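You operate a simulated robot arm through the tools that you are given. There is no shell and no other tool. Be economical: measure what you need, move in short steps, check, and stop when the job is done.

You are at the controls of a simulated robot arm. One attempt, no reset.

## Task
Set the small gold arc to white light at its dimmest.
Fine: the arc on the long bench; white plug into the white rail's blue socket, then that rail on, then the green button of the white controller.

Only the result counts: the job must be done as asked and must still hold three seconds after the hand-in. Knocking over, shifting, dropping, spilling or breaking anything else fails it.

## Robot
A 7-joint arm with a two-finger parallel gripper on a trunk, on a base that drives. Base frame: it is fixed to the floor where the robot stands at the start and does not move with it; the origin is under the middle of the robot, x ahead of it, y to its left, z up. Lengths are in m, angles in rad, forces in N, time in s.
With the tool pointing down near the work surface it reaches from about 0.26 to 0.6 m from the robot's upright axis, wherever it stands. Its first joint turns from -2.897 to 2.897 rad. Places, roughly: black socket of the white rail [0.5, -0.1, 0.8]; blue socket of the white rail [0.5, 0, 0.8]; grey socket of the white rail [0.5, 0, 0.8]; small gold arc on the long bench [0.7, -0.7, 0.8]; switch of the white rail [0.5, 0.1, 0.8]; white controller (10x3x2 cm) [0.6, -0.3, 0.8]; white plug (2x2x6 cm) [0.5, -0.2, 0.8]. Payload 3.4 kg.
The TCP is the grasp point between the finger pads, 0.03 m short of the fingertips. In the tool frame z runs along the fingers and y along their closing line. The gripper opens to 0.094 m. The fingers are 0.028 m wide and 0.01 m thick; the gripper's body (0.05 by 0.096 m) begins 0.055 m behind the TCP.
Orientation is that of the tool frame in the base frame, as a unit quaternion [w, x, y, z]. With the fingers straight down and closing along the base's y, the tool's x points along the base's -x, its y along +y and its z along -z.

## Interface
- The arm moves only by the tool arm_command. Its argument "commands" is a list that holds one entry, the list of rows, each a list of 7 numbers: the shift along the base's x, y, z in mm, then the turn, a rotation vector about the base's x, y, z in rad, then the gripper command, from -1 (fully open) to 1 (shut), values between in proportion. In form: [[[tx, ty, tz, rx, ry, rz, jaw], ...]]. A call has 1 to 10 rows; each row is the pose to reach, as a shift and turn from the pose commanded when the call began. Each row takes 0.2 s and may step no farther than 0.05 m and 0.15 rad from the row before; otherwise, or with a gripper value out of range, the whole call is refused. A pose out of reach is approached as far as the arm can. The call stops where the force on the tool passes 40 N (or 10 N more than at its start, if that is more) or the arm is blocked; 0.2 s more then pass. Each finger travels about 0.072 m/s and halts on what it meets, pressing with about 27 N; the grip force reading is that of the motor and also rises with nothing between the fingers. The clock runs only during rows and for 0.2 s after the last one: add rows that repeat a pose to give the fingers time. It gives the time, the measured TCP pose, the force on the tool (base axes), the opening and the grip force at its end, in the units of the frame above (readings bear some noise), with the torque about the TCP (base axes, N m) and any sound that the robot's microphone picked up.
- Cameras (640 x 400 px; columns grow to the right, rows downward): "scene" is now at [0.0192, 0.1194, 1.5421]; the picture's right is [-0.40, -0.91, 0.00], its down [-0.64, 0.28, -0.71] and it looks along [0.65, -0.29, -0.70] (base axes); focal length 252 px, centre (320, 200). "wrist" rides on the gripper at [0.076, 0.014, -0.103] in the tool frame; the picture's right is [-0.18, 0.98, 0.00], its down [-0.75, -0.14, -0.64] and it looks along [-0.63, -0.12, 0.77] (tool axes); focal length 243 px, centre (320, 200).
- capture(camera): a new picture of that camera. It takes no simulated time.
- move_column(by): slides the trunk up (or, below 0, down) by that many m; the arm and the scene camera ride with it, the base frame stays. It gives what a move gives, with no picture.
- base_move(legs): drives the robot by 1 to 6 legs, each [ahead, left, turn to the left] in m, m and rad, along the robot's own axes; the way and the turn of a leg run together, so that a leg with both is an arc; at most 1.5 m and 3.142 rad a leg. The arm and the cameras ride along, it lands a little off, and it stops where it bumps. It gives what a move gives.
- turn_head(pan, tilt): turns the head with the scene camera to pan (to the left, within 2.705 rad either way) and tilt (down, from -0.506 to 1.204), counted from straight ahead of the robot. It gives what a move gives.
- pixel_to_xyz(camera, pixels): for up to 12 pixels [column, row] of the newest picture of that camera ("zoom" is the newest enlarged one), the place [x, y, z] in the base frame of the surface seen there, good to about 0.002 m, but the place of the scene camera against the robot may be out by one fixed shift of up to 0.012 m in any direction. It takes no simulated time.
- enlarge(camera, box): a new picture of the part [left, top, right, bottom] of that camera's present view, enlarged. It takes no simulated time.
- finish_job(): hands the job in; it is judged then, once.

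Work in short steps. Measure before you move; look again where a grasp or a placing could have gone wrong, and mend it. You have 80 turns and 52 pictures in all, those below and enlarged ones among them. Open the gripper and draw the arm clear of the work before you hand the job in, unless the task says otherwise; then end with one line.

The tools are called after "Call:" by a JSON object that holds its "method" and its "body". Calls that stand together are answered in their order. arm_command: Moves the arm, as the interface text tells. Its arguments: {"type":"object","properties":{"commands":{"type":"array","items":{"type":"array","items":{"type":"array","items":{"type":"number"}}}}},"required":["commands"]} The other tools are called the same way: move_column (by) slides the trunk up or down; base_move (legs) drives the base; turn_head (pan, tilt) turns the head that bears the scene camera; capture (camera) takes a picture; pixel_to_xyz (camera, pixels) gives the place of the surface under pixels of a picture; enlarge (camera, box) takes an enlarged picture of a part of a camera's view; finish_job () hands the job in.

At the start:

```text
t: 0.0
tcp_pos: [0.3013, -0.1386, 1.1661]
ee_rot: [-0.001, 0.0, 1.0, 0.0]
wrist_force: [0.0, -0.1, -1.2]
ft_torque: [-0.02, 0.01, 0.0]
gripper_width: 0.0937
gripper_force: 0.1
trunk travel left (down, up): [-0.2, 0.186]
robot x, y, heading: [0.0001, 0.0017, -0.005]
head pan, tilt: [-0.415, 0.782]
```

scene: 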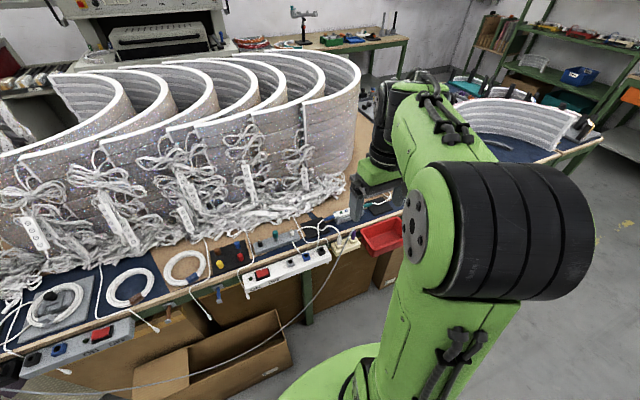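
wrist: 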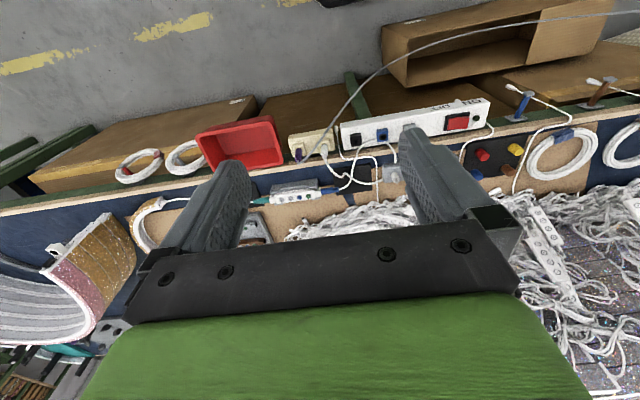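

The wrist view shows the white rail (340-490, 100-150), a controller near (295,190), and plugs near (300,150). I enlarge both views to identify the parts.

Call:
{"method": "enlarge", "body": {"camera": "wrist", "box": [230, 80, 510, 255]}}

Call:
{"method": "enlarge", "body": {"camera": "scene", "box": [180, 170, 420, 320]}}

```text
2.29 times, centred on (370, 168) of wrist
```

zoom: 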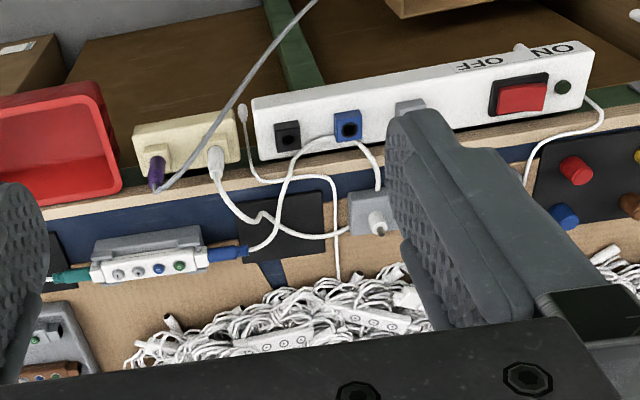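

```text
2.67 times, centred on (300, 245) of scene
```

zoom: 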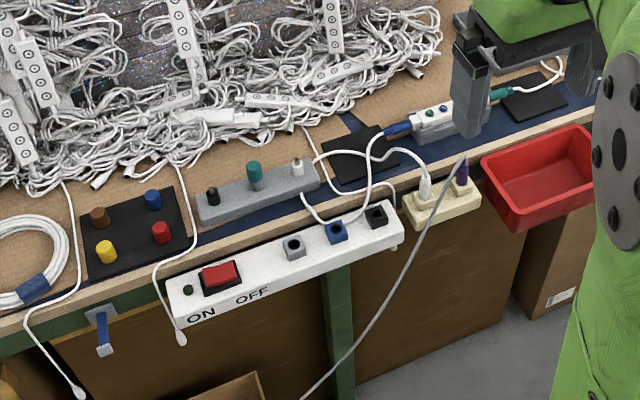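

I need positions of the sockets, plug candidates, switch and controller buttons; I probe them in the scene zoom.

Call:
{"method": "pixel_to_xyz", "body": {"camera": "zoom", "pixels": [[425, 185], [424, 200], [462, 178], [297, 165], [336, 232], [293, 246], [376, 216], [218, 276], [418, 121], [430, 116], [442, 111], [455, 106]]}}

Call:
{"method": "pixel_to_xyz", "body": {"camera": "zoom", "pixels": [[180, 310], [400, 240], [388, 205], [166, 284], [415, 215], [475, 205], [408, 198], [205, 272], [235, 270], [372, 140], [260, 200], [188, 288]]}}

Call:
{"method": "capture", "body": {"camera": "wrist"}}

```text
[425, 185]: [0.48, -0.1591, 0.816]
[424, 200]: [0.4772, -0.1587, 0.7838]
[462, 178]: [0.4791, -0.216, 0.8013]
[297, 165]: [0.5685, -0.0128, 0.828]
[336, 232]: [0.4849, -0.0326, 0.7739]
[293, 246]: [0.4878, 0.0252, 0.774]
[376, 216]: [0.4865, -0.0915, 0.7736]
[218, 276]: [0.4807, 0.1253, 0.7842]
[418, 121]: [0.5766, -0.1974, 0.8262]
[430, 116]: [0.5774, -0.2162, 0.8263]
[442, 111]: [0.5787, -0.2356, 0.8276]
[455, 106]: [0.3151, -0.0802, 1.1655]
```

```text
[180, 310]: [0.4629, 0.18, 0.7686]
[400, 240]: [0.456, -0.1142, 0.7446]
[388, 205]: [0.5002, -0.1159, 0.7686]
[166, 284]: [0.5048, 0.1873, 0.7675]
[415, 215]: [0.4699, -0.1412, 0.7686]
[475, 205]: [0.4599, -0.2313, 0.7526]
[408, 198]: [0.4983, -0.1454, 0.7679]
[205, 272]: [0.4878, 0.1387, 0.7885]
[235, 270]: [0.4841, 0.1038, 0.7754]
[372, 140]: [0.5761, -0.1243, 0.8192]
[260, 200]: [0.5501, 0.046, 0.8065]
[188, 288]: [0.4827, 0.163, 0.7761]
```

```text
47 pictures are left
```

wrist: 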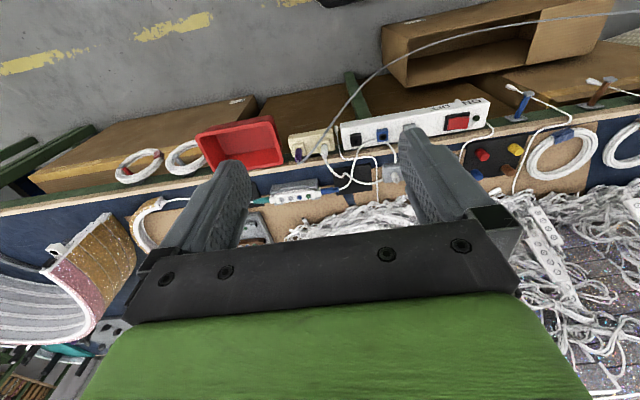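

The white plug sits in the cream holder at about (0.48, -0.159), the rail's blue socket at (0.485, -0.033, 0.774). I bring the wrist camera nearer for an unbiased measurement, narrowing the jaws.

Call:
{"method": "arm_command", "body": {"commands": [[[20, 0, -45, 0, 0, 0, -0.2], [40, 0, -90, 0, 0, 0, -0.2], [60, 0, -135, 0, 0, 0, -0.2], [80, 0, -180, 0, 0, 0, -0.2], [90, 0, -200, 0, 0, 0, -0.2]]]}}

Call:
{"method": "capture", "body": {"camera": "wrist"}}

Call:
{"method": "capture", "body": {"camera": "scene"}}

```text
t: 1.2
tcp_pos: [0.393, -0.1385, 0.9669]
ee_rot: [0.0, 0.0, 1.0, -0.001]
wrist_force: [0.8, 0.7, 0.0]
ft_torque: [-0.01, 0.0, 0.02]
gripper_width: 0.0565
gripper_force: 0.1
trunk travel left (down, up): [-0.2, 0.186]
robot x, y, heading: [0.001, -0.0009, -0.001]
head pan, tilt: [-0.415, 0.782]
```

```text
46 pictures are left
```

wrist: 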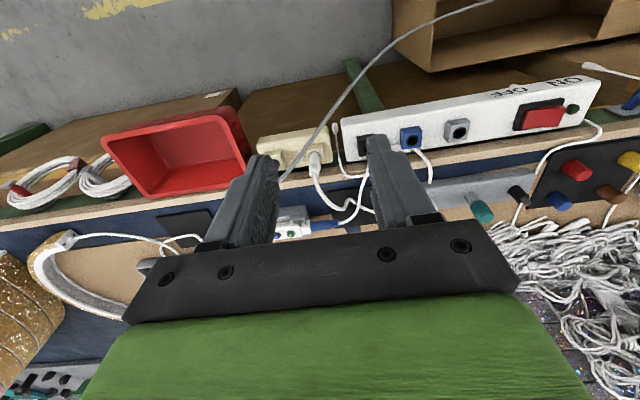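

```text
45 pictures are left
```

scene: 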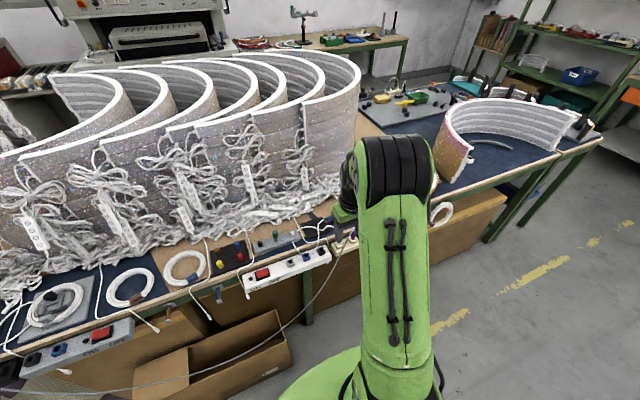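

The wrist view shows the white plug at about (315,160), blue socket (411,138). I measure them with the wrist camera in a zoom.

Call:
{"method": "enlarge", "body": {"camera": "wrist", "box": [240, 90, 480, 240]}}

Call:
{"method": "pixel_to_xyz", "body": {"camera": "wrist", "pixels": [[411, 138], [458, 132], [542, 117], [314, 158], [367, 142], [480, 212]]}}

```text
2.67 times, centred on (360, 165) of wrist
```

zoom: 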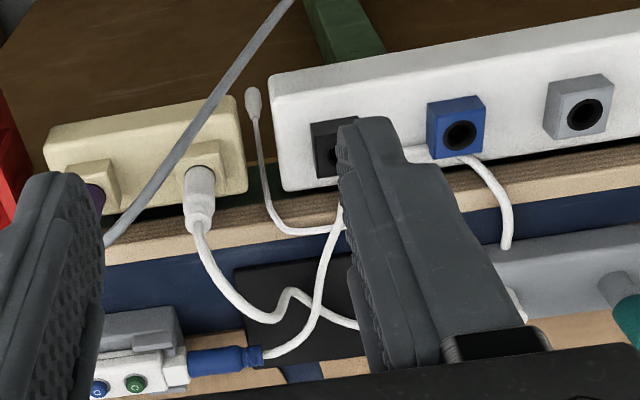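

```text
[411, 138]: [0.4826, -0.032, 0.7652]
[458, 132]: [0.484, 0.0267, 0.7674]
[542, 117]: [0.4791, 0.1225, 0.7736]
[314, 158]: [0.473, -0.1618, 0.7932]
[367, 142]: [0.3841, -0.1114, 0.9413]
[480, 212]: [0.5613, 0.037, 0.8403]
```

Checking the plug outline, its cable exit, and the grey cable's path near the plug.

Call:
{"method": "pixel_to_xyz", "body": {"camera": "zoom", "pixels": [[200, 172], [200, 190], [199, 205], [200, 222], [186, 185], [214, 185], [135, 213], [170, 163], [205, 113], [230, 155], [460, 133], [205, 240]]}}

Call:
{"method": "enlarge", "body": {"camera": "scene", "box": [290, 200, 390, 270]}}

```text
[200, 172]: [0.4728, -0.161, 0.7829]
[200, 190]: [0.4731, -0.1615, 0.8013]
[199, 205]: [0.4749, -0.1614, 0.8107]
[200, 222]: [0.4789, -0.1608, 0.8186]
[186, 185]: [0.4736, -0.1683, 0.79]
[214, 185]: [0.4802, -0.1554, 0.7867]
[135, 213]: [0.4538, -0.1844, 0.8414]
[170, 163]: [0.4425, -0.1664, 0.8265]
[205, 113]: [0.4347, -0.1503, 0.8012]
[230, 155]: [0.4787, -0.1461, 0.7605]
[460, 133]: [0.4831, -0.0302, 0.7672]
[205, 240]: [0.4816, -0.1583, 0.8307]
```

```text
5.71 times, centred on (340, 235) of scene
```

zoom: 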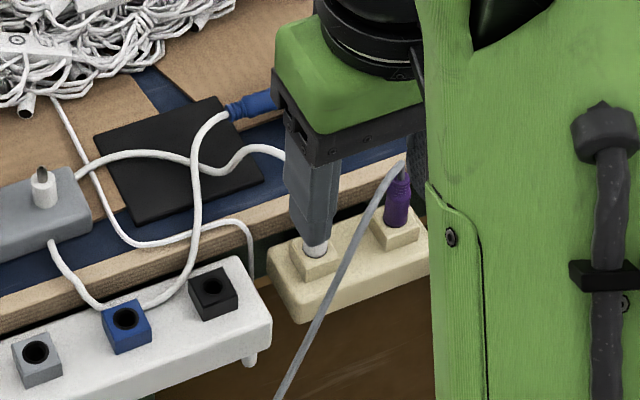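

Plug axis is about (0.481, -0.161), with body z 0.775–0.815; the grey cable runs diagonally past it (0.454,-0.184 → 0.4425,-0.166). I turn the gripper about +0.52 rad so it closes parallel to that cable and hover above the plug.

Call:
{"method": "arm_command", "body": {"commands": [[[22, -6, 0, 0, 0, 0.13, 0], [44, -12, 0, 0, 0, 0.26, 0], [66, -18, -10, 0, 0, 0.39, 0], [88, -22, -40, 0, 0, 0.52, 0], [88, -22, -70, 0, 0, 0.52, 0], [88, -22, -70, 0, 0, 0.52, 0]]]}}

Call:
{"method": "capture", "body": {"camera": "wrist"}}

Call:
{"method": "enlarge", "body": {"camera": "scene", "box": [290, 180, 390, 250]}}

```text
t: 2.6
tcp_pos: [0.4783, -0.1603, 0.896]
ee_rot: [0.001, -0.257, 0.966, 0.001]
wrist_force: [0.5, 0.4, -1.0]
ft_torque: [0.0, 0.01, 0.0]
gripper_width: 0.047
gripper_force: 0.0
trunk travel left (down, up): [-0.2, 0.186]
robot x, y, heading: [0.0002, 0.0038, 0.001]
head pan, tilt: [-0.415, 0.782]
```

```text
42 pictures are left
```

wrist: 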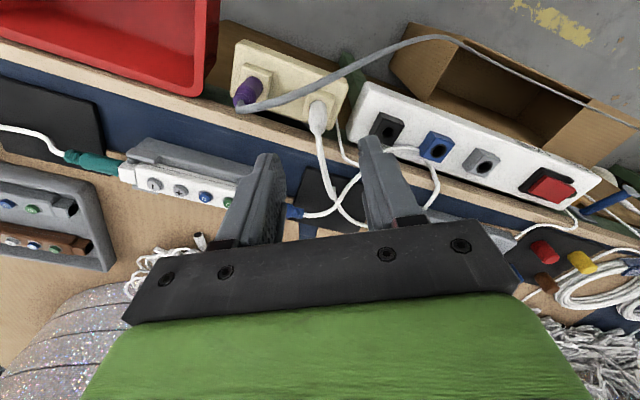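

```text
5.71 times, centred on (340, 215) of scene
```

zoom: 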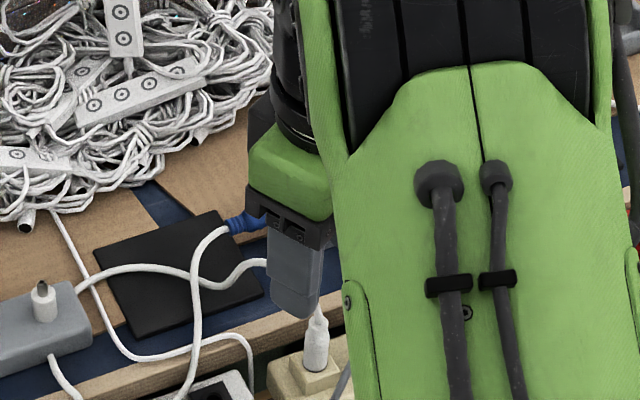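

I measure plug and socket again in the wrist picture: plug body (317,115), boss edges, socket hole (437,148), controller buttons (229,196).

Call:
{"method": "enlarge", "body": {"camera": "wrist", "box": [220, 50, 460, 200]}}

Call:
{"method": "pixel_to_xyz", "body": {"camera": "wrist", "pixels": [[155, 184], [180, 190], [205, 196], [229, 201], [551, 187], [130, 172]]}}

```text
2.67 times, centred on (340, 125) of wrist
```

zoom: 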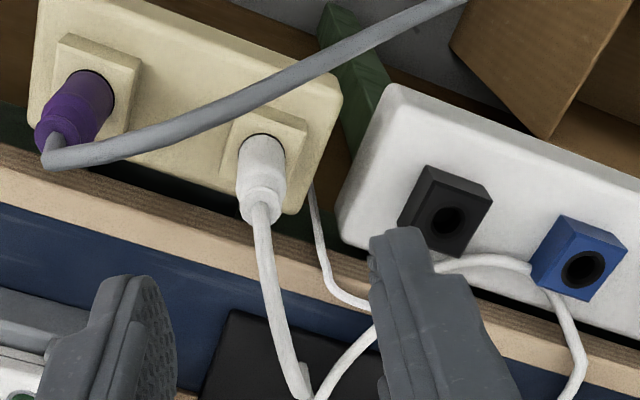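

```text
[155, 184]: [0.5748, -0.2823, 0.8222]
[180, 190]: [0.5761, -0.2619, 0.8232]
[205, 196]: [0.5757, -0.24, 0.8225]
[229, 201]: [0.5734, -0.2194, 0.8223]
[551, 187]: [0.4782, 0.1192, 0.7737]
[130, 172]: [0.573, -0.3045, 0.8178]
```

Call:
{"method": "pixel_to_xyz", "body": {"camera": "zoom", "pixels": [[262, 150], [262, 170], [262, 190], [243, 170], [282, 170], [270, 120], [228, 135], [300, 140], [570, 217], [622, 248], [585, 296], [540, 275]]}}

```text
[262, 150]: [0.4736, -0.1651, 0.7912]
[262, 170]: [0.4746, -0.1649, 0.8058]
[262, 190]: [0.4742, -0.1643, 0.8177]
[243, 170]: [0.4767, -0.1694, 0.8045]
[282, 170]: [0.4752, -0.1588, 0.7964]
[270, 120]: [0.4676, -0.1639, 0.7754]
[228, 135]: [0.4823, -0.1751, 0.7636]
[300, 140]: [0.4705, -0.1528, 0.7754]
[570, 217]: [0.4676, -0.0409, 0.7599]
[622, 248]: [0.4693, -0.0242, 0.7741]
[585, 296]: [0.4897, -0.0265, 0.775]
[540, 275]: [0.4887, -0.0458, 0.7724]
```

Plug centre confirmed at about (0.481,-0.161), boss top z 0.775. I descend to TCP z 0.806 with the jaws at 47 mm and take a detailed look at the blue socket first.

Call:
{"method": "enlarge", "body": {"camera": "wrist", "box": [400, 115, 464, 155]}}

Call:
{"method": "arm_command", "body": {"commands": [[[2, 0, -30, 0, 0, 0, 0], [2, 0, -60, 0, 0, 0, 0], [2, 0, -80, 0, 0, 0, 0], [2, 0, -90, 0, 0, 0, 0], [2, 0, -90, 0, 0, 0, 0]]]}}

Call:
{"method": "capture", "body": {"camera": "wrist"}}

```text
10.00 times, centred on (432, 135) of wrist
```

zoom: 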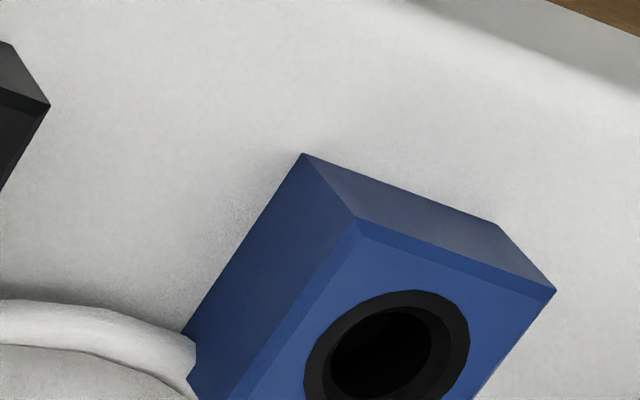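

```text
t: 3.8
tcp_pos: [0.4805, -0.1609, 0.8071]
ee_rot: [0.0, -0.258, 0.966, 0.0]
wrist_force: [0.4, -0.8, 0.2]
ft_torque: [-0.04, 0.02, 0.03]
gripper_width: 0.0469
gripper_force: 0.1
trunk travel left (down, up): [-0.2, 0.186]
robot x, y, heading: [0.0011, 0.0031, 0.003]
head pan, tilt: [-0.415, 0.782]
```

```text
38 pictures are left
```

wrist: 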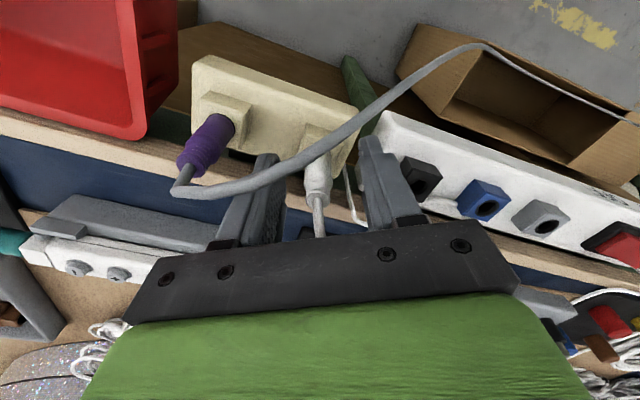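

The plug sits between the fingers, cable exiting through the gap, nothing touched. I close the jaws.

Call:
{"method": "arm_command", "body": {"commands": [[[0, 0, 0, 0, 0, 0, 0.5], [0, 0, 0, 0, 0, 0, 1], [0, 0, 0, 0, 0, 0, 1], [0, 0, 0, 0, 0, 0, 1]]]}}

```text
t: 4.8
tcp_pos: [0.4822, -0.1616, 0.8068]
ee_rot: [0.0, -0.256, 0.967, 0.0]
wrist_force: [3.2, -3.0, -1.0]
ft_torque: [-0.08, -0.17, -0.46]
gripper_width: 0.0322
gripper_force: 44.9
trunk travel left (down, up): [-0.2, 0.186]
robot x, y, heading: [-0.0036, 0.0033, -0.001]
head pan, tilt: [-0.415, 0.782]
```

Width stopped at 32 mm with a torque reading, wider than the plug should be; I look.

Call:
{"method": "enlarge", "body": {"camera": "wrist", "box": [220, 90, 440, 240]}}

Call:
{"method": "enlarge", "body": {"camera": "scene", "box": [290, 200, 390, 265]}}

```text
2.67 times, centred on (330, 165) of wrist
```

zoom: 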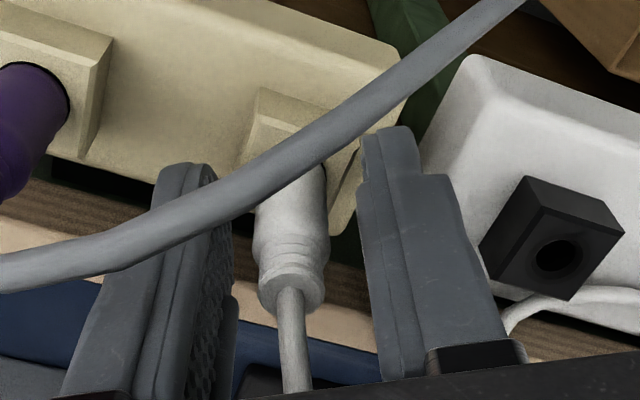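

```text
6.15 times, centred on (340, 232) of scene
```

zoom: 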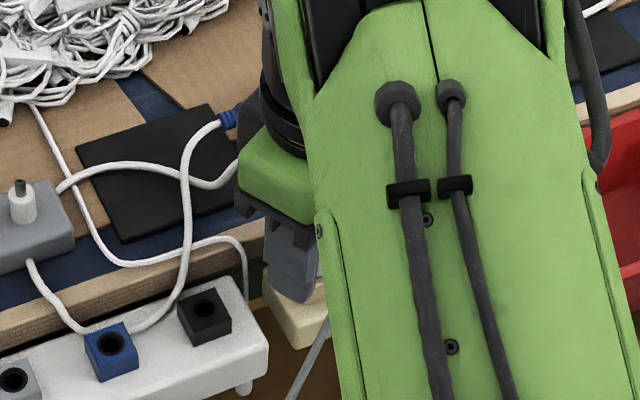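

The 32 mm matches the turned boss's diagonal: the fingertips caught the boss. I reopen, rise 10 mm, and close on the plug body above it.

Call:
{"method": "arm_command", "body": {"commands": [[[0, 0, 0, 0, 0, 0, 0], [0, 0, 0, 0, 0, 0, 0], [0, 0, 10, 0, 0, 0, 0], [0, 0, 10, 0, 0, 0, 0], [0, 0, 10, 0, 0, 0, 0.5], [0, 0, 10, 0, 0, 0, 1], [0, 0, 10, 0, 0, 0, 1], [0, 0, 10, 0, 0, 0, 1]]]}}

Call:
{"method": "enlarge", "body": {"camera": "wrist", "box": [220, 90, 440, 240]}}

```text
t: 6.6
tcp_pos: [0.4816, -0.1596, 0.8169]
ee_rot: [0.0, -0.258, 0.966, 0.0]
wrist_force: [-0.5, -0.3, 0.4]
ft_torque: [0.0, 0.02, 0.06]
gripper_width: 0.0123
gripper_force: 27.5
trunk travel left (down, up): [-0.2, 0.186]
robot x, y, heading: [-0.0001, 0.0026, -0.002]
head pan, tilt: [-0.415, 0.782]
```

```text
2.67 times, centred on (330, 165) of wrist
```

zoom: 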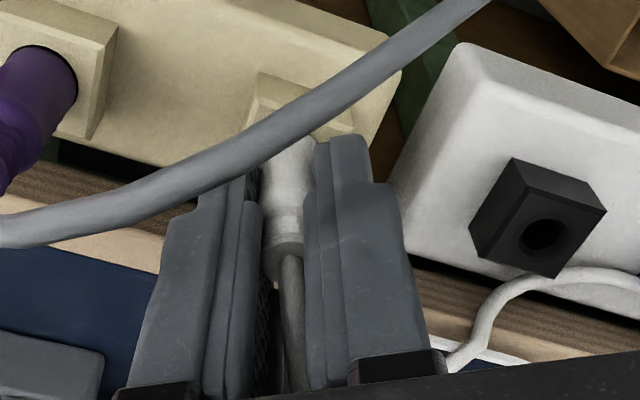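

Gripped at 12.3 mm with little side force. I pull straight up in small steps.

Call:
{"method": "arm_command", "body": {"commands": [[[0, 0, 5, 0, 0, 0, 1], [0, 0, 12, 0, 0, 0, 1], [0, 0, 20, 0, 0, 0, 1], [0, 0, 30, 0, 0, 0, 1], [0, 0, 45, 0, 0, 0, 1], [0, 0, 60, 0, 0, 0, 1]]]}}

Call:
{"method": "capture", "body": {"camera": "wrist"}}

```text
t: 8.0
tcp_pos: [0.4821, -0.1609, 0.8764]
ee_rot: [0.0, -0.257, 0.966, 0.0]
wrist_force: [-0.1, 0.7, -1.0]
ft_torque: [0.02, 0.02, 0.0]
gripper_width: 0.0133
gripper_force: 26.9
trunk travel left (down, up): [-0.2, 0.186]
robot x, y, heading: [-0.0018, -0.0034, 0.002]
head pan, tilt: [-0.415, 0.782]
```

```text
34 pictures are left
```

wrist: 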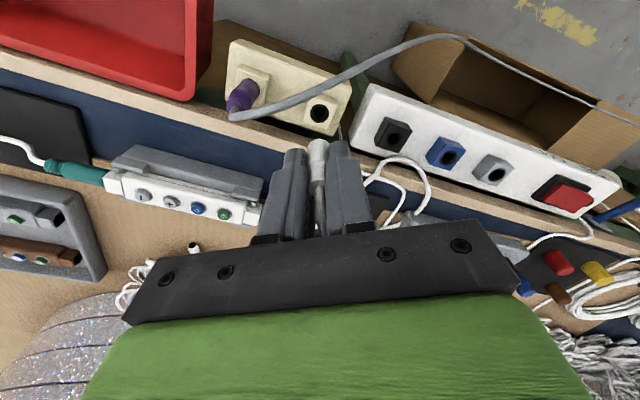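

The plug is out, empty cream hole at (319,112), blue hole at (450,156). I compare the two bosses' geometry in an enlargement to get the exact offset.

Call:
{"method": "enlarge", "body": {"camera": "wrist", "box": [290, 80, 474, 195]}}

```text
3.48 times, centred on (382, 138) of wrist
```

zoom: 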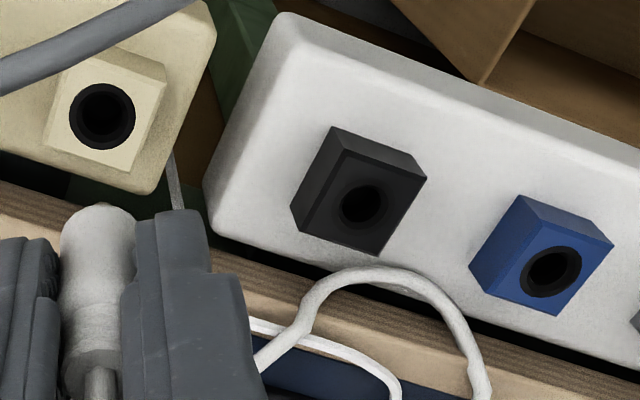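

Call:
{"method": "pixel_to_xyz", "body": {"camera": "zoom", "pixels": [[73, 117], [131, 117], [102, 87], [102, 146], [523, 279], [579, 262], [562, 249], [541, 295], [606, 245], [556, 313], [530, 232], [478, 288]]}}

```text
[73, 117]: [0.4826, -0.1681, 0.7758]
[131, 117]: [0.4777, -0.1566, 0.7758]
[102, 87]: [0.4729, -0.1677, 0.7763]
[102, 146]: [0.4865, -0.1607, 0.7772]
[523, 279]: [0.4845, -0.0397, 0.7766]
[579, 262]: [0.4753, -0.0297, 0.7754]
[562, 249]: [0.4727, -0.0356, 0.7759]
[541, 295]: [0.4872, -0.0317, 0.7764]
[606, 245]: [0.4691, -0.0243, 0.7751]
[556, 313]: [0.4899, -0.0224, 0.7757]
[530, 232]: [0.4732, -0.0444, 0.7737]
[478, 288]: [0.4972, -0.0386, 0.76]
```

Cream hole centre (0.480,-0.163), blue hole centre (0.480,-0.034), both tops at 0.776: shift is +128.6 mm in y. I carry the plug over at this height, then check.

Call:
{"method": "arm_command", "body": {"commands": [[[0, 35, 0, 0, 0, 0, 1], [0, 70, 0, 0, 0, 0, 1], [0, 105, 0, 0, 0, 0, 1], [0, 128.6, 0, 0, 0, 0, 1], [0, 128.6, 0, 0, 0, 0, 1], [0, 128.6, 0, 0, 0, 0, 1]]]}}

Call:
{"method": "capture", "body": {"camera": "wrist"}}

Call:
{"method": "enlarge", "body": {"camera": "scene", "box": [260, 190, 370, 270]}}

```text
t: 9.4
tcp_pos: [0.4821, -0.0318, 0.8761]
ee_rot: [0.001, -0.258, 0.966, 0.0]
wrist_force: [0.2, 0.7, -0.2]
ft_torque: [-0.01, -0.03, 0.0]
gripper_width: 0.0134
gripper_force: 27.0
trunk travel left (down, up): [-0.2, 0.186]
robot x, y, heading: [-0.0021, 0.0032, -0.002]
head pan, tilt: [-0.415, 0.782]
```

```text
32 pictures are left
```

wrist: 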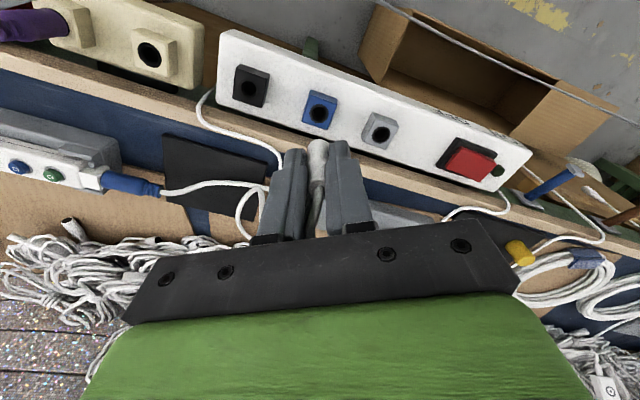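

```text
5.00 times, centred on (315, 230) of scene
```

zoom: 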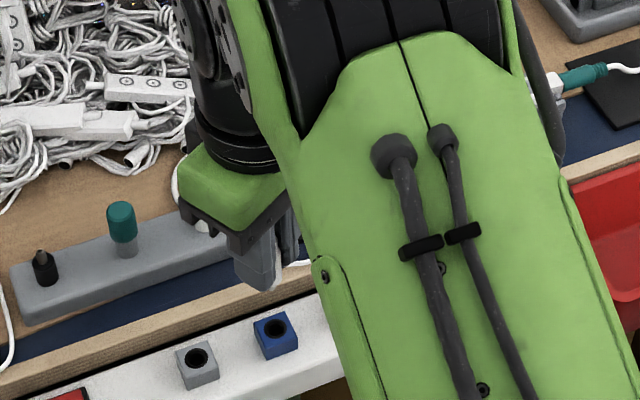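

The blue hole is now at about (319,111), just where the cream hole stood (319,112) at the same height, so alignment is good. I lower slowly toward the seated depth.

Call:
{"method": "arm_command", "body": {"commands": [[[0, 0, -15, 0, 0, 0, 1], [0, 0, -28, 0, 0, 0, 1], [0, 0, -34, 0, 0, 0, 1], [0, 0, -40, 0, 0, 0, 1], [0, 0, -45, 0, 0, 0, 1], [0, 0, -50, 0, 0, 0, 1], [0, 0, -55, 0, 0, 0, 1], [0, 0, -60, 0, 0, 0, 1], [0, 0, -60, 0, 0, 0, 1]]]}}

Call:
{"method": "capture", "body": {"camera": "wrist"}}

```text
t: 11.4
tcp_pos: [0.4819, -0.0319, 0.8175]
ee_rot: [0.0, -0.257, 0.966, 0.001]
wrist_force: [-3.0, -0.3, 6.8]
ft_torque: [-0.03, 0.09, 0.07]
gripper_width: 0.0133
gripper_force: 26.8
trunk travel left (down, up): [-0.2, 0.186]
robot x, y, heading: [-0.0012, 0.0019, -0.003]
head pan, tilt: [-0.415, 0.782]
```

```text
30 pictures are left
```

wrist: 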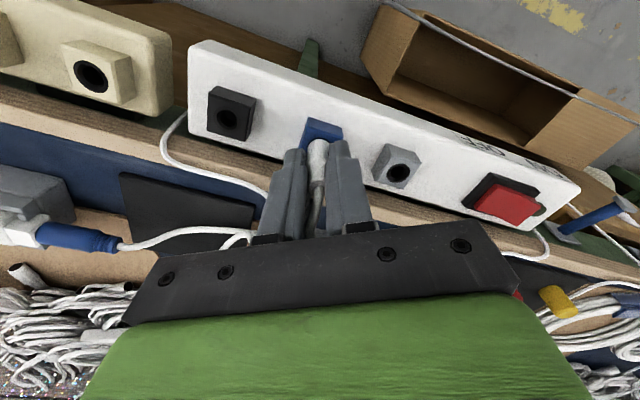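

At the old seated height with a 6.8 N upward reaction, so it is basically in. I press 3 mm more to seat it fully.

Call:
{"method": "arm_command", "body": {"commands": [[[0, 0, -2, 0, 0, 0, 1], [0, 0, -4, 0, 0, 0, 1], [0, 0, -4, 0, 0, 0, 1]]]}}

Call:
{"method": "enlarge", "body": {"camera": "wrist", "box": [250, 90, 410, 190]}}

```text
t: 12.2
tcp_pos: [0.4825, -0.0324, 0.8137]
ee_rot: [0.002, -0.256, 0.967, -0.001]
wrist_force: [0.0, 1.0, 22.1]
ft_torque: [0.01, 0.0, 0.05]
gripper_width: 0.0134
gripper_force: 26.5
trunk travel left (down, up): [-0.2, 0.186]
robot x, y, heading: [-0.0018, 0.0022, -0.001]
head pan, tilt: [-0.415, 0.782]
```

```text
4.00 times, centred on (330, 140) of wrist
```

zoom: 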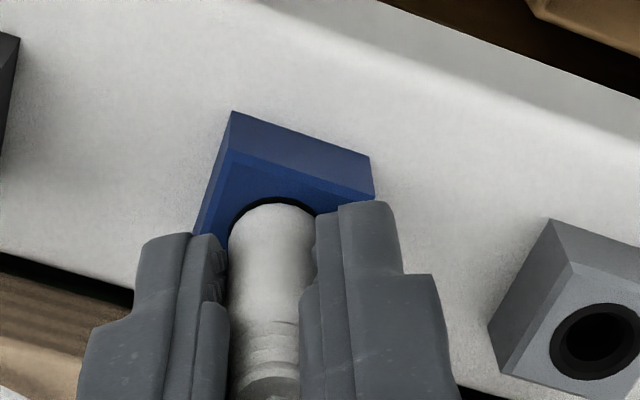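

The plug is in the blue socket with a firm 22 N bottoming. I release, rise, and inspect.

Call:
{"method": "arm_command", "body": {"commands": [[[0, 0, 0, 0, 0, 0, 0.2], [0, 0, 0, 0, 0, 0, 0], [0, 0, 0, 0, 0, 0, 0], [0, 0, 40, 0, 0, 0, 0], [0, 0, 80, 0, 0, 0, 0], [0, 0, 80, 0, 0, 0, 0]]]}}

Call:
{"method": "capture", "body": {"camera": "wrist"}}

Call:
{"method": "enlarge", "body": {"camera": "wrist", "box": [250, 60, 410, 160]}}

```text
t: 13.6
tcp_pos: [0.4818, -0.0328, 0.8922]
ee_rot: [0.0, -0.257, 0.966, 0.0]
wrist_force: [0.0, -0.9, -0.2]
ft_torque: [0.01, 0.03, 0.05]
gripper_width: 0.047
gripper_force: 0.1
trunk travel left (down, up): [-0.2, 0.186]
robot x, y, heading: [0.0035, -0.0023, 0.008]
head pan, tilt: [-0.415, 0.782]
```

```text
28 pictures are left
```

wrist: 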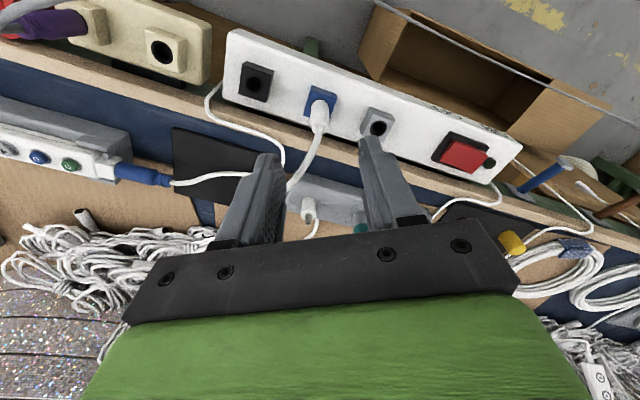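

```text
4.00 times, centred on (330, 110) of wrist
```

zoom: 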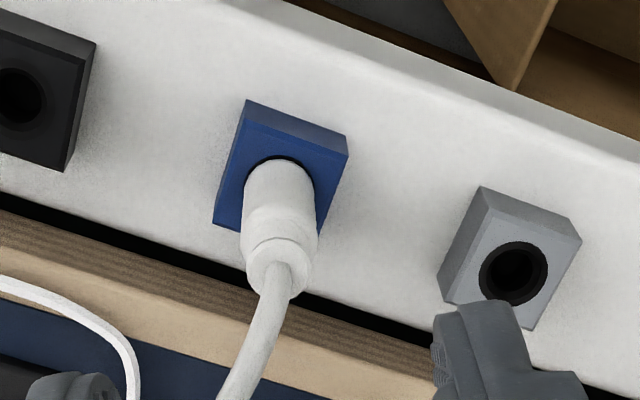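

The plug is seated. Next the rocker at (462,153): I zoom on it to find which end is raised and where.

Call:
{"method": "enlarge", "body": {"camera": "wrist", "box": [420, 115, 532, 185]}}

Call:
{"method": "pixel_to_xyz", "body": {"camera": "wrist", "pixels": [[446, 150], [455, 153], [463, 156], [472, 159], [482, 160], [490, 163], [450, 137], [487, 150]]}}

```text
5.71 times, centred on (476, 150) of wrist
```

zoom: 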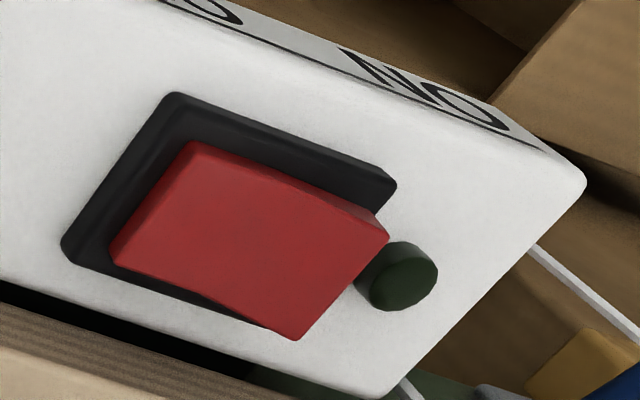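

```text
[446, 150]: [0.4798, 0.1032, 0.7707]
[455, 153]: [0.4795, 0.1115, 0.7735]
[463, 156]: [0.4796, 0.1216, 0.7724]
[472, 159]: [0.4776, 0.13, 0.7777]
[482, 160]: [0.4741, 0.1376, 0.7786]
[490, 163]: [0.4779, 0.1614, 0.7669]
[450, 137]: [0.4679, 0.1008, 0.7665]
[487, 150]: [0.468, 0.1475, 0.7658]
```

ON end (+y) is raised: z 0.779 at y 0.138, low end 0.771 at y 0.103. I go above (0.478, 0.137) with the jaws shut and the turn undone.

Call:
{"method": "arm_command", "body": {"commands": [[[-1, 35, 0, 0, 0, -0.13, 0.5], [-2, 70, 0, 0, 0, -0.26, 1], [-3, 105, 0, 0, 0, -0.39, 1], [-3, 140, -15, 0, 0, -0.52, 1], [-3, 169, -40, 0, 0, -0.52, 1], [-3, 169, -50, 0, 0, -0.52, 1], [-3, 169, -50, 0, 0, -0.52, 1]]]}}

Call:
{"method": "capture", "body": {"camera": "wrist"}}

Call:
{"method": "enlarge", "body": {"camera": "scene", "box": [220, 220, 340, 300]}}

```text
t: 15.2
tcp_pos: [0.4801, 0.1367, 0.8421]
ee_rot: [-0.001, 0.0, 1.0, 0.0]
wrist_force: [0.5, -0.3, 0.4]
ft_torque: [0.0, 0.02, 0.04]
gripper_width: 0.0
gripper_force: 27.9
trunk travel left (down, up): [-0.2, 0.186]
robot x, y, heading: [0.0004, 0.0004, 0.002]
head pan, tilt: [-0.415, 0.782]
```

```text
25 pictures are left
```

wrist: 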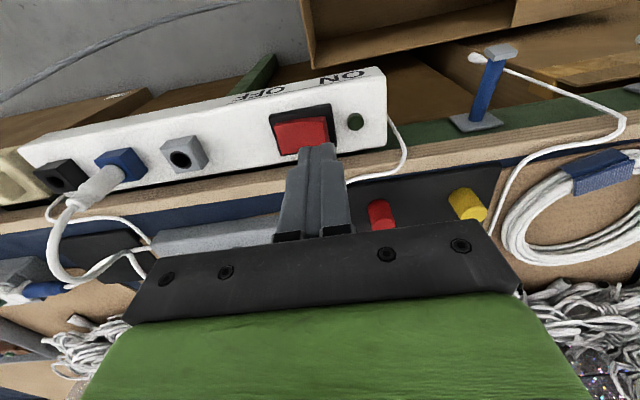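

```text
5.00 times, centred on (280, 260) of scene
```

zoom: 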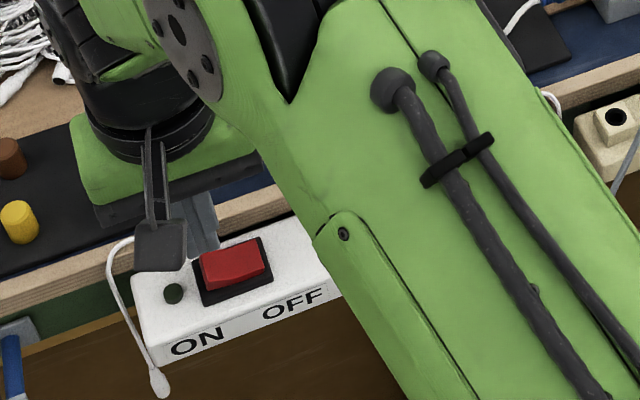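

Fingertips are above the ON end, lamp clear. I press down in small steps.

Call:
{"method": "arm_command", "body": {"commands": [[[0, 0, -20, 0, 0, 0, 1], [0, 0, -30, 0, 0, 0, 1], [0, 0, -34, 0, 0, 0, 1], [0, 0, -37, 0, 0, 0, 1], [0, 0, -39, 0, 0, 0, 1], [0, 0, -41, 0, 0, 0, 1]]]}}

```text
t: 16.6
tcp_pos: [0.4774, 0.1359, 0.8055]
ee_rot: [0.004, 0.001, 1.0, 0.0]
wrist_force: [-0.6, -3.5, 36.1]
ft_torque: [-0.28, 0.41, 0.15]
gripper_width: 0.0001
gripper_force: 26.6
trunk travel left (down, up): [-0.2, 0.186]
robot x, y, heading: [-0.0002, 0.0024, -0.003]
head pan, tilt: [-0.415, 0.782]
heard: click
```

A click was heard. I rise and check the rocker and lamp.

Call:
{"method": "arm_command", "body": {"commands": [[[0, 0, 40, 0, 0, 0, 1], [0, 0, 80, 0, 0, 0, 1], [0, 0, 100, 0, 0, 0, 1]]]}}

Call:
{"method": "enlarge", "body": {"camera": "wrist", "box": [220, 60, 412, 180]}}

Call:
{"method": "capture", "body": {"camera": "scene"}}

```text
t: 17.4
tcp_pos: [0.4782, 0.1367, 0.9009]
ee_rot: [0.0, 0.0, 1.0, 0.001]
wrist_force: [0.1, -0.4, -0.3]
ft_torque: [0.01, 0.0, 0.01]
gripper_width: 0.0
gripper_force: 26.7
trunk travel left (down, up): [-0.2, 0.186]
robot x, y, heading: [-0.0026, -0.0018, 0.0]
head pan, tilt: [-0.415, 0.782]
```

```text
3.33 times, centred on (316, 120) of wrist
```

zoom: 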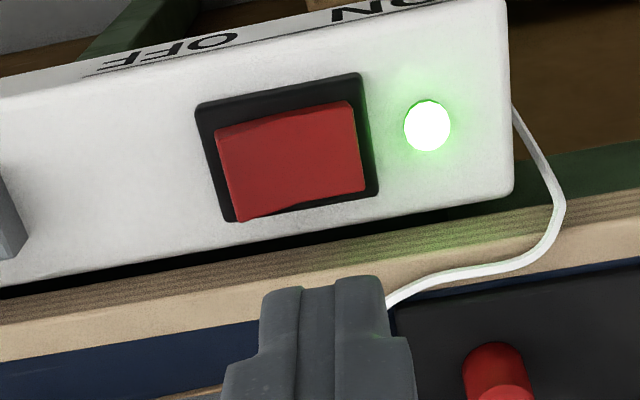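

```text
22 pictures are left
```

scene: 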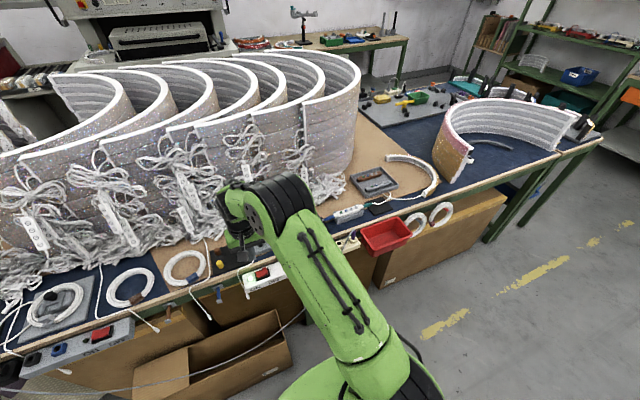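

Rail lamp is lit green. I look at the small arc and the controller now.

Call:
{"method": "enlarge", "body": {"camera": "scene", "box": [310, 130, 470, 230]}}

```text
4.00 times, centred on (390, 180) of scene
```

zoom: 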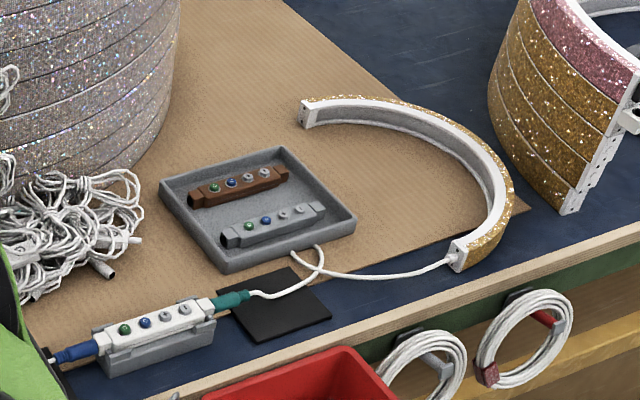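

The arc is wired via the teal plug to the white controller; green button is its leftmost in this view. I enlarge the controller and measure the button.

Call:
{"method": "enlarge", "body": {"camera": "scene", "box": [325, 197, 373, 227]}}

```text
13.33 times, centred on (349, 212) of scene
```

zoom: 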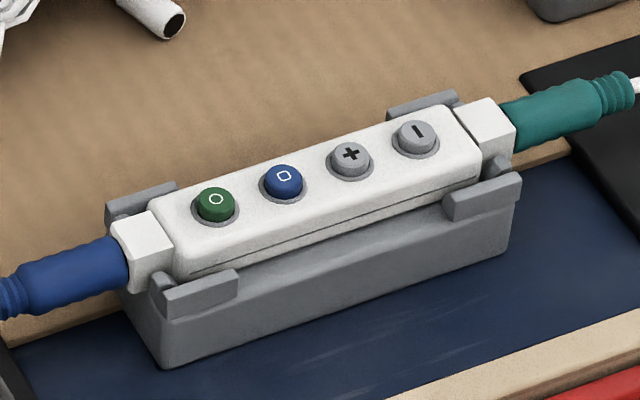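

Buttons: green O, blue square, "+", "−". I measure them.

Call:
{"method": "pixel_to_xyz", "body": {"camera": "zoom", "pixels": [[215, 200], [284, 178], [350, 155], [417, 132], [215, 238], [417, 175], [250, 160], [200, 285], [480, 195], [145, 235]]}}

```text
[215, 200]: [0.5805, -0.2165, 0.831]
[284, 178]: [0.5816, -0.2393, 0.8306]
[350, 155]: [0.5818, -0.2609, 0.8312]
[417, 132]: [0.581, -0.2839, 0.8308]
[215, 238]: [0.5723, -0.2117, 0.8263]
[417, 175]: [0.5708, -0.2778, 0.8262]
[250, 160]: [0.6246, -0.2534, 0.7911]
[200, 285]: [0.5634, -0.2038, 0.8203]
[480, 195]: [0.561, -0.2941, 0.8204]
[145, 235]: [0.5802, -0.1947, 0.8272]
```

Green button is at about (0.577–0.58, -0.217, 0.831). I carry the closed gripper toward it at height for a wrist measurement.

Call:
{"method": "arm_command", "body": {"commands": [[[0, -40, 20, 0, 0, 0, 1], [0, -85, 35, 0, 0, 0, 1], [0, -130, 35, 0, 0, 0, 1], [0, -178, 35, 0, 0, 0, 1], [10, -226, 35, 0, 0, 0, 1], [20, -274, 35, 0, 0, 0, 1], [30, -322, 35, 0, 0, 0, 1], [40, -354, 35, 0, 0, 0, 1], [40, -354, 35, 0, 0, 0, 1]]]}}

Call:
{"method": "capture", "body": {"camera": "wrist"}}

```text
t: 19.4
tcp_pos: [0.5187, -0.2184, 0.9365]
ee_rot: [0.0, 0.0, 1.0, 0.0]
wrist_force: [-0.2, 0.2, -0.1]
ft_torque: [0.0, 0.0, 0.02]
gripper_width: 0.0
gripper_force: 27.7
trunk travel left (down, up): [-0.2, 0.186]
robot x, y, heading: [0.0006, 0.0002, 0.003]
head pan, tilt: [-0.415, 0.782]
```

```text
19 pictures are left
```

wrist: 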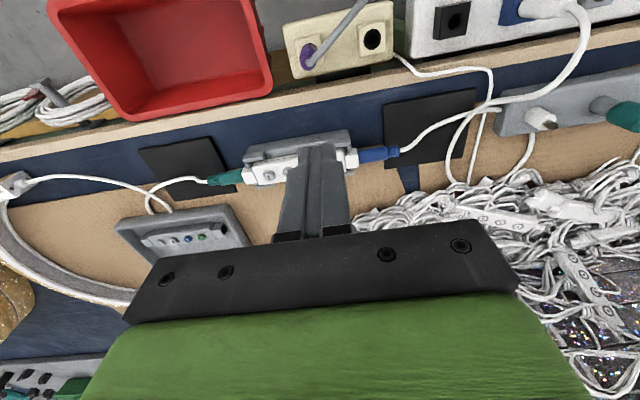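

The "−" button is visible at (268,176); I use it to calibrate scene against wrist measurements.

Call:
{"method": "enlarge", "body": {"camera": "wrist", "box": [230, 130, 358, 210]}}

```text
5.00 times, centred on (294, 170) of wrist
```

zoom: 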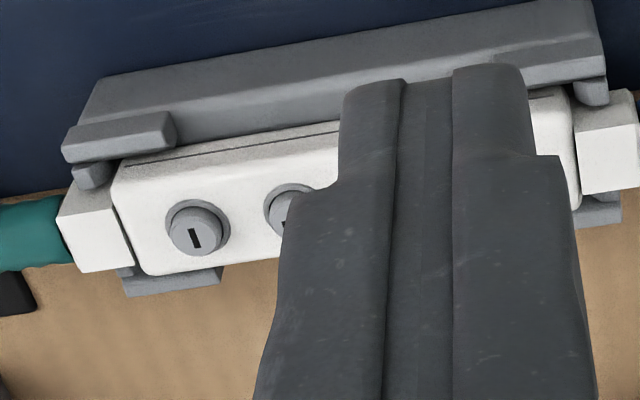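

Call:
{"method": "pixel_to_xyz", "body": {"camera": "zoom", "pixels": [[194, 238], [180, 238], [208, 238], [194, 225], [194, 252], [200, 180], [560, 130], [540, 60], [200, 268], [600, 95]]}}

```text
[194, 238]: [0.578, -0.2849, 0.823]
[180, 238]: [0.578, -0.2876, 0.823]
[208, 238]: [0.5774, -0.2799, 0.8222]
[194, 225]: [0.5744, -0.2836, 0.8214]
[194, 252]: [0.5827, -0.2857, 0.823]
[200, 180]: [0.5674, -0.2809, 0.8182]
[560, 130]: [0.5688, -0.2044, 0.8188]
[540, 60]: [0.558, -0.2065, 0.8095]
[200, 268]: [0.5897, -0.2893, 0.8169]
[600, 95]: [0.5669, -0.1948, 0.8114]
```

Wrist puts "−" at (0.578,-0.2846,0.823), so green is at (0.5775,-0.217,0.823). I move above it to TCP z 0.88 and check reach.

Call:
{"method": "arm_command", "body": {"commands": [[[30, 0, -10, 0, 0, 0, 1], [59, 0, -30, 0, 0, 0, 1], [59, 0, -56, 0, 0, 0, 1], [59, 0, -56, 0, 0, 0, 1]]]}}

Call:
{"method": "enlarge", "body": {"camera": "wrist", "box": [230, 90, 390, 190]}}

```text
t: 20.4
tcp_pos: [0.5623, -0.2101, 0.8808]
ee_rot: [0.0, 0.0, 1.0, 0.0]
wrist_force: [-0.3, 1.1, 0.6]
ft_torque: [-0.01, -0.01, -0.02]
gripper_width: 0.0
gripper_force: 27.2
out of reach, approached as far as the arm can: row 2, 3, 4
trunk travel left (down, up): [-0.2, 0.186]
robot x, y, heading: [-0.0003, -0.0027, -0.004]
head pan, tilt: [-0.415, 0.782]
```

```text
4.00 times, centred on (310, 140) of wrist
```

zoom: 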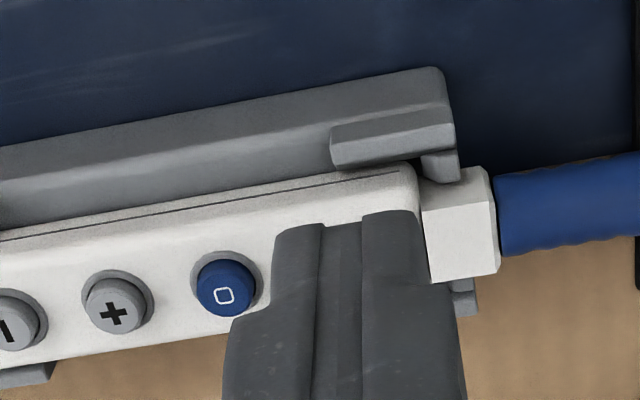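

Out of reach by 15 mm. I lift and draw back, then strafe the base 0.2 m to the right.

Call:
{"method": "arm_command", "body": {"commands": [[[-20, 0, 30, 0, 0, 0, 1], [-50, 0, 70, 0, 0, 0, 1], [-80, 0, 110, 0, 0, 0, 1], [-100, 0, 140, 0, 0, 0, 1]]]}}

Call:
{"method": "base_move", "body": {"legs": [[0, -0.2, 0]]}}

Call:
{"method": "capture", "body": {"camera": "wrist"}}

```text
t: 21.4
tcp_pos: [0.4642, -0.2122, 1.0216]
ee_rot: [0.0, 0.0, 1.0, 0.0]
wrist_force: [-0.4, -0.7, 0.7]
ft_torque: [0.0, 0.01, 0.0]
gripper_width: 0.0001
gripper_force: 27.4
trunk travel left (down, up): [-0.2, 0.186]
robot x, y, heading: [-0.0021, 0.0005, 0.003]
head pan, tilt: [-0.415, 0.782]
```

```text
t: 23.0
tcp_pos: [0.4646, -0.4125, 1.0209]
ee_rot: [0.0, 0.0, 1.0, 0.001]
wrist_force: [0.4, -0.6, -0.6]
ft_torque: [0.03, 0.01, 0.0]
gripper_width: 0.0
gripper_force: 26.9
trunk travel left (down, up): [-0.2, 0.186]
robot x, y, heading: [-0.0002, -0.1983, 0.006]
head pan, tilt: [-0.415, 0.782]
```

```text
16 pictures are left
```

wrist: 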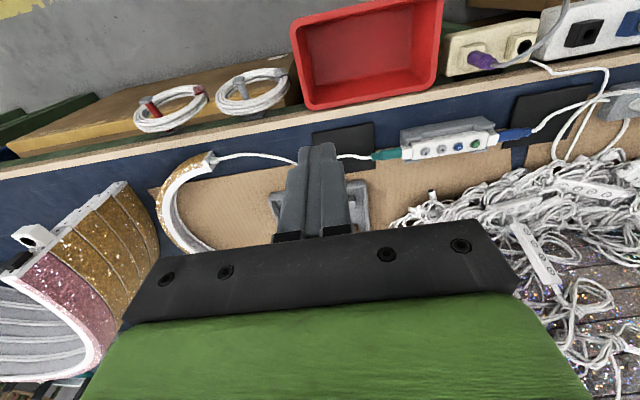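

Base shifted to y=-0.198; the four buttons are visible at (424–475,140–150). I measure them in a zoom.

Call:
{"method": "enlarge", "body": {"camera": "wrist", "box": [396, 110, 508, 180]}}

```text
5.71 times, centred on (452, 145) of wrist
```

zoom: 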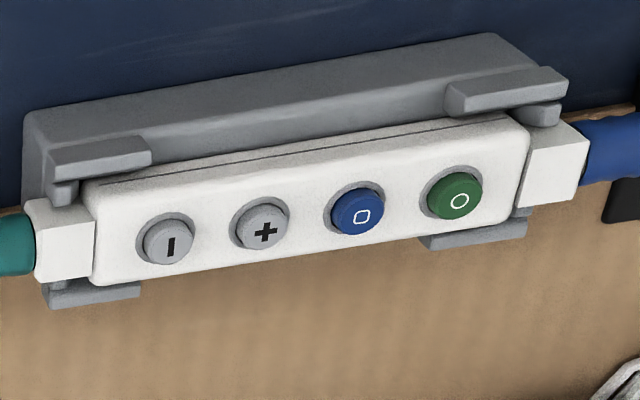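

Call:
{"method": "pixel_to_xyz", "body": {"camera": "zoom", "pixels": [[458, 201], [360, 217], [265, 232], [170, 247], [470, 205], [445, 200]]}}

```text
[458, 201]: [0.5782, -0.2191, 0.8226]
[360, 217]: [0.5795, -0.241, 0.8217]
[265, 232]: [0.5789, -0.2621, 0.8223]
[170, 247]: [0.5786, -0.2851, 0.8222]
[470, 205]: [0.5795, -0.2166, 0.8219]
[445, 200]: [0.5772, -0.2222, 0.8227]
```

Green is at (0.579,-0.219,0.823). I move above it to TCP z 0.87.

Call:
{"method": "arm_command", "body": {"commands": [[[20, 40, -20, 0, 0, 0, 1], [40, 80, -40, 0, 0, 0, 1], [65, 115, -60, 0, 0, 0, 1], [90, 155, -80, 0, 0, 0, 1], [114.5, 193.5, -95, 0, 0, 0, 1], [114.5, 193.5, -130, 0, 0, 0, 1], [114.5, 193.5, -151, 0, 0, 0, 1], [114.5, 193.5, -151, 0, 0, 0, 1]]]}}

Call:
{"method": "enlarge", "body": {"camera": "wrist", "box": [230, 90, 390, 190]}}

```text
refused: row 4 steps farther than a row can; nothing moved
```

```text
4.00 times, centred on (310, 140) of wrist
```

zoom: 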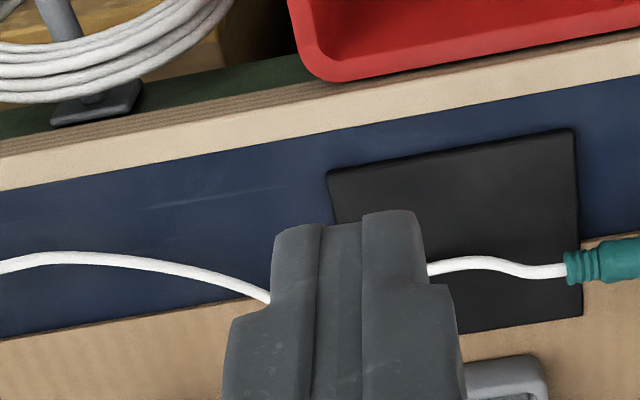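

A row stepped too far; I resend with smaller steps.

Call:
{"method": "arm_command", "body": {"commands": [[[19, 32, -18, 0, 0, 0, 1], [38, 64, -36, 0, 0, 0, 1], [57, 96, -54, 0, 0, 0, 1], [76, 128, -72, 0, 0, 0, 1], [95, 160, -90, 0, 0, 0, 1], [114.5, 193.5, -100, 0, 0, 0, 1], [114.5, 193.5, -130, 0, 0, 0, 1], [114.5, 193.5, -151, 0, 0, 0, 1], [114.5, 193.5, -151, 0, 0, 0, 1]]]}}

Call:
{"method": "enlarge", "body": {"camera": "wrist", "box": [230, 90, 390, 190]}}

```text
t: 25.0
tcp_pos: [0.5766, -0.2185, 0.8708]
ee_rot: [0.0, 0.0, 1.0, 0.0]
wrist_force: [0.7, 0.2, 1.4]
ft_torque: [-0.02, -0.01, -0.04]
gripper_width: 0.0
gripper_force: 27.4
trunk travel left (down, up): [-0.2, 0.186]
robot x, y, heading: [0.0012, -0.1952, 0.001]
head pan, tilt: [-0.415, 0.782]
```

```text
4.00 times, centred on (310, 140) of wrist
```

zoom: 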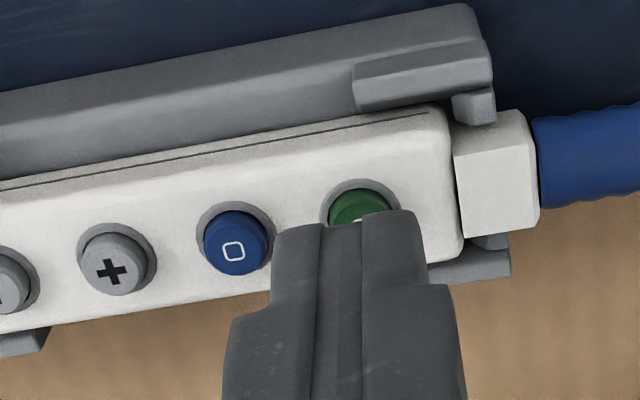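

Aligned over green. I press about 3 mm past contact and lift right away (short press).

Call:
{"method": "arm_command", "body": {"commands": [[[1, -0.5, -12, 0, 0, 0, 1], [1, -0.5, -17, 0, 0, 0, 1], [1, -0.5, -19, 0, 0, 0, 1], [1, -0.5, -21, 0, 0, 0, 1], [1, -0.5, -10, 0, 0, 0, 1], [1, -0.5, 10, 0, 0, 0, 1]]]}}

Call:
{"method": "capture", "body": {"camera": "scene"}}

```text
t: 26.4
tcp_pos: [0.5797, -0.219, 0.8814]
ee_rot: [0.0, 0.0, 1.0, 0.0]
wrist_force: [0.2, 0.1, -0.1]
ft_torque: [0.02, -0.01, 0.01]
gripper_width: 0.0002
gripper_force: 26.6
trunk travel left (down, up): [-0.2, 0.186]
robot x, y, heading: [0.0004, -0.1977, -0.006]
head pan, tilt: [-0.415, 0.782]
heard: click
```

```text
12 pictures are left
```

scene: 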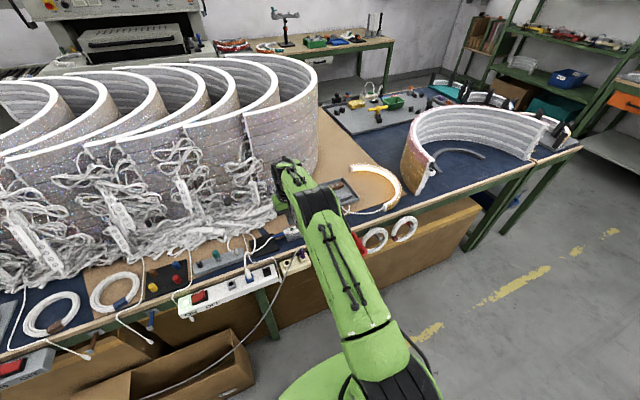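

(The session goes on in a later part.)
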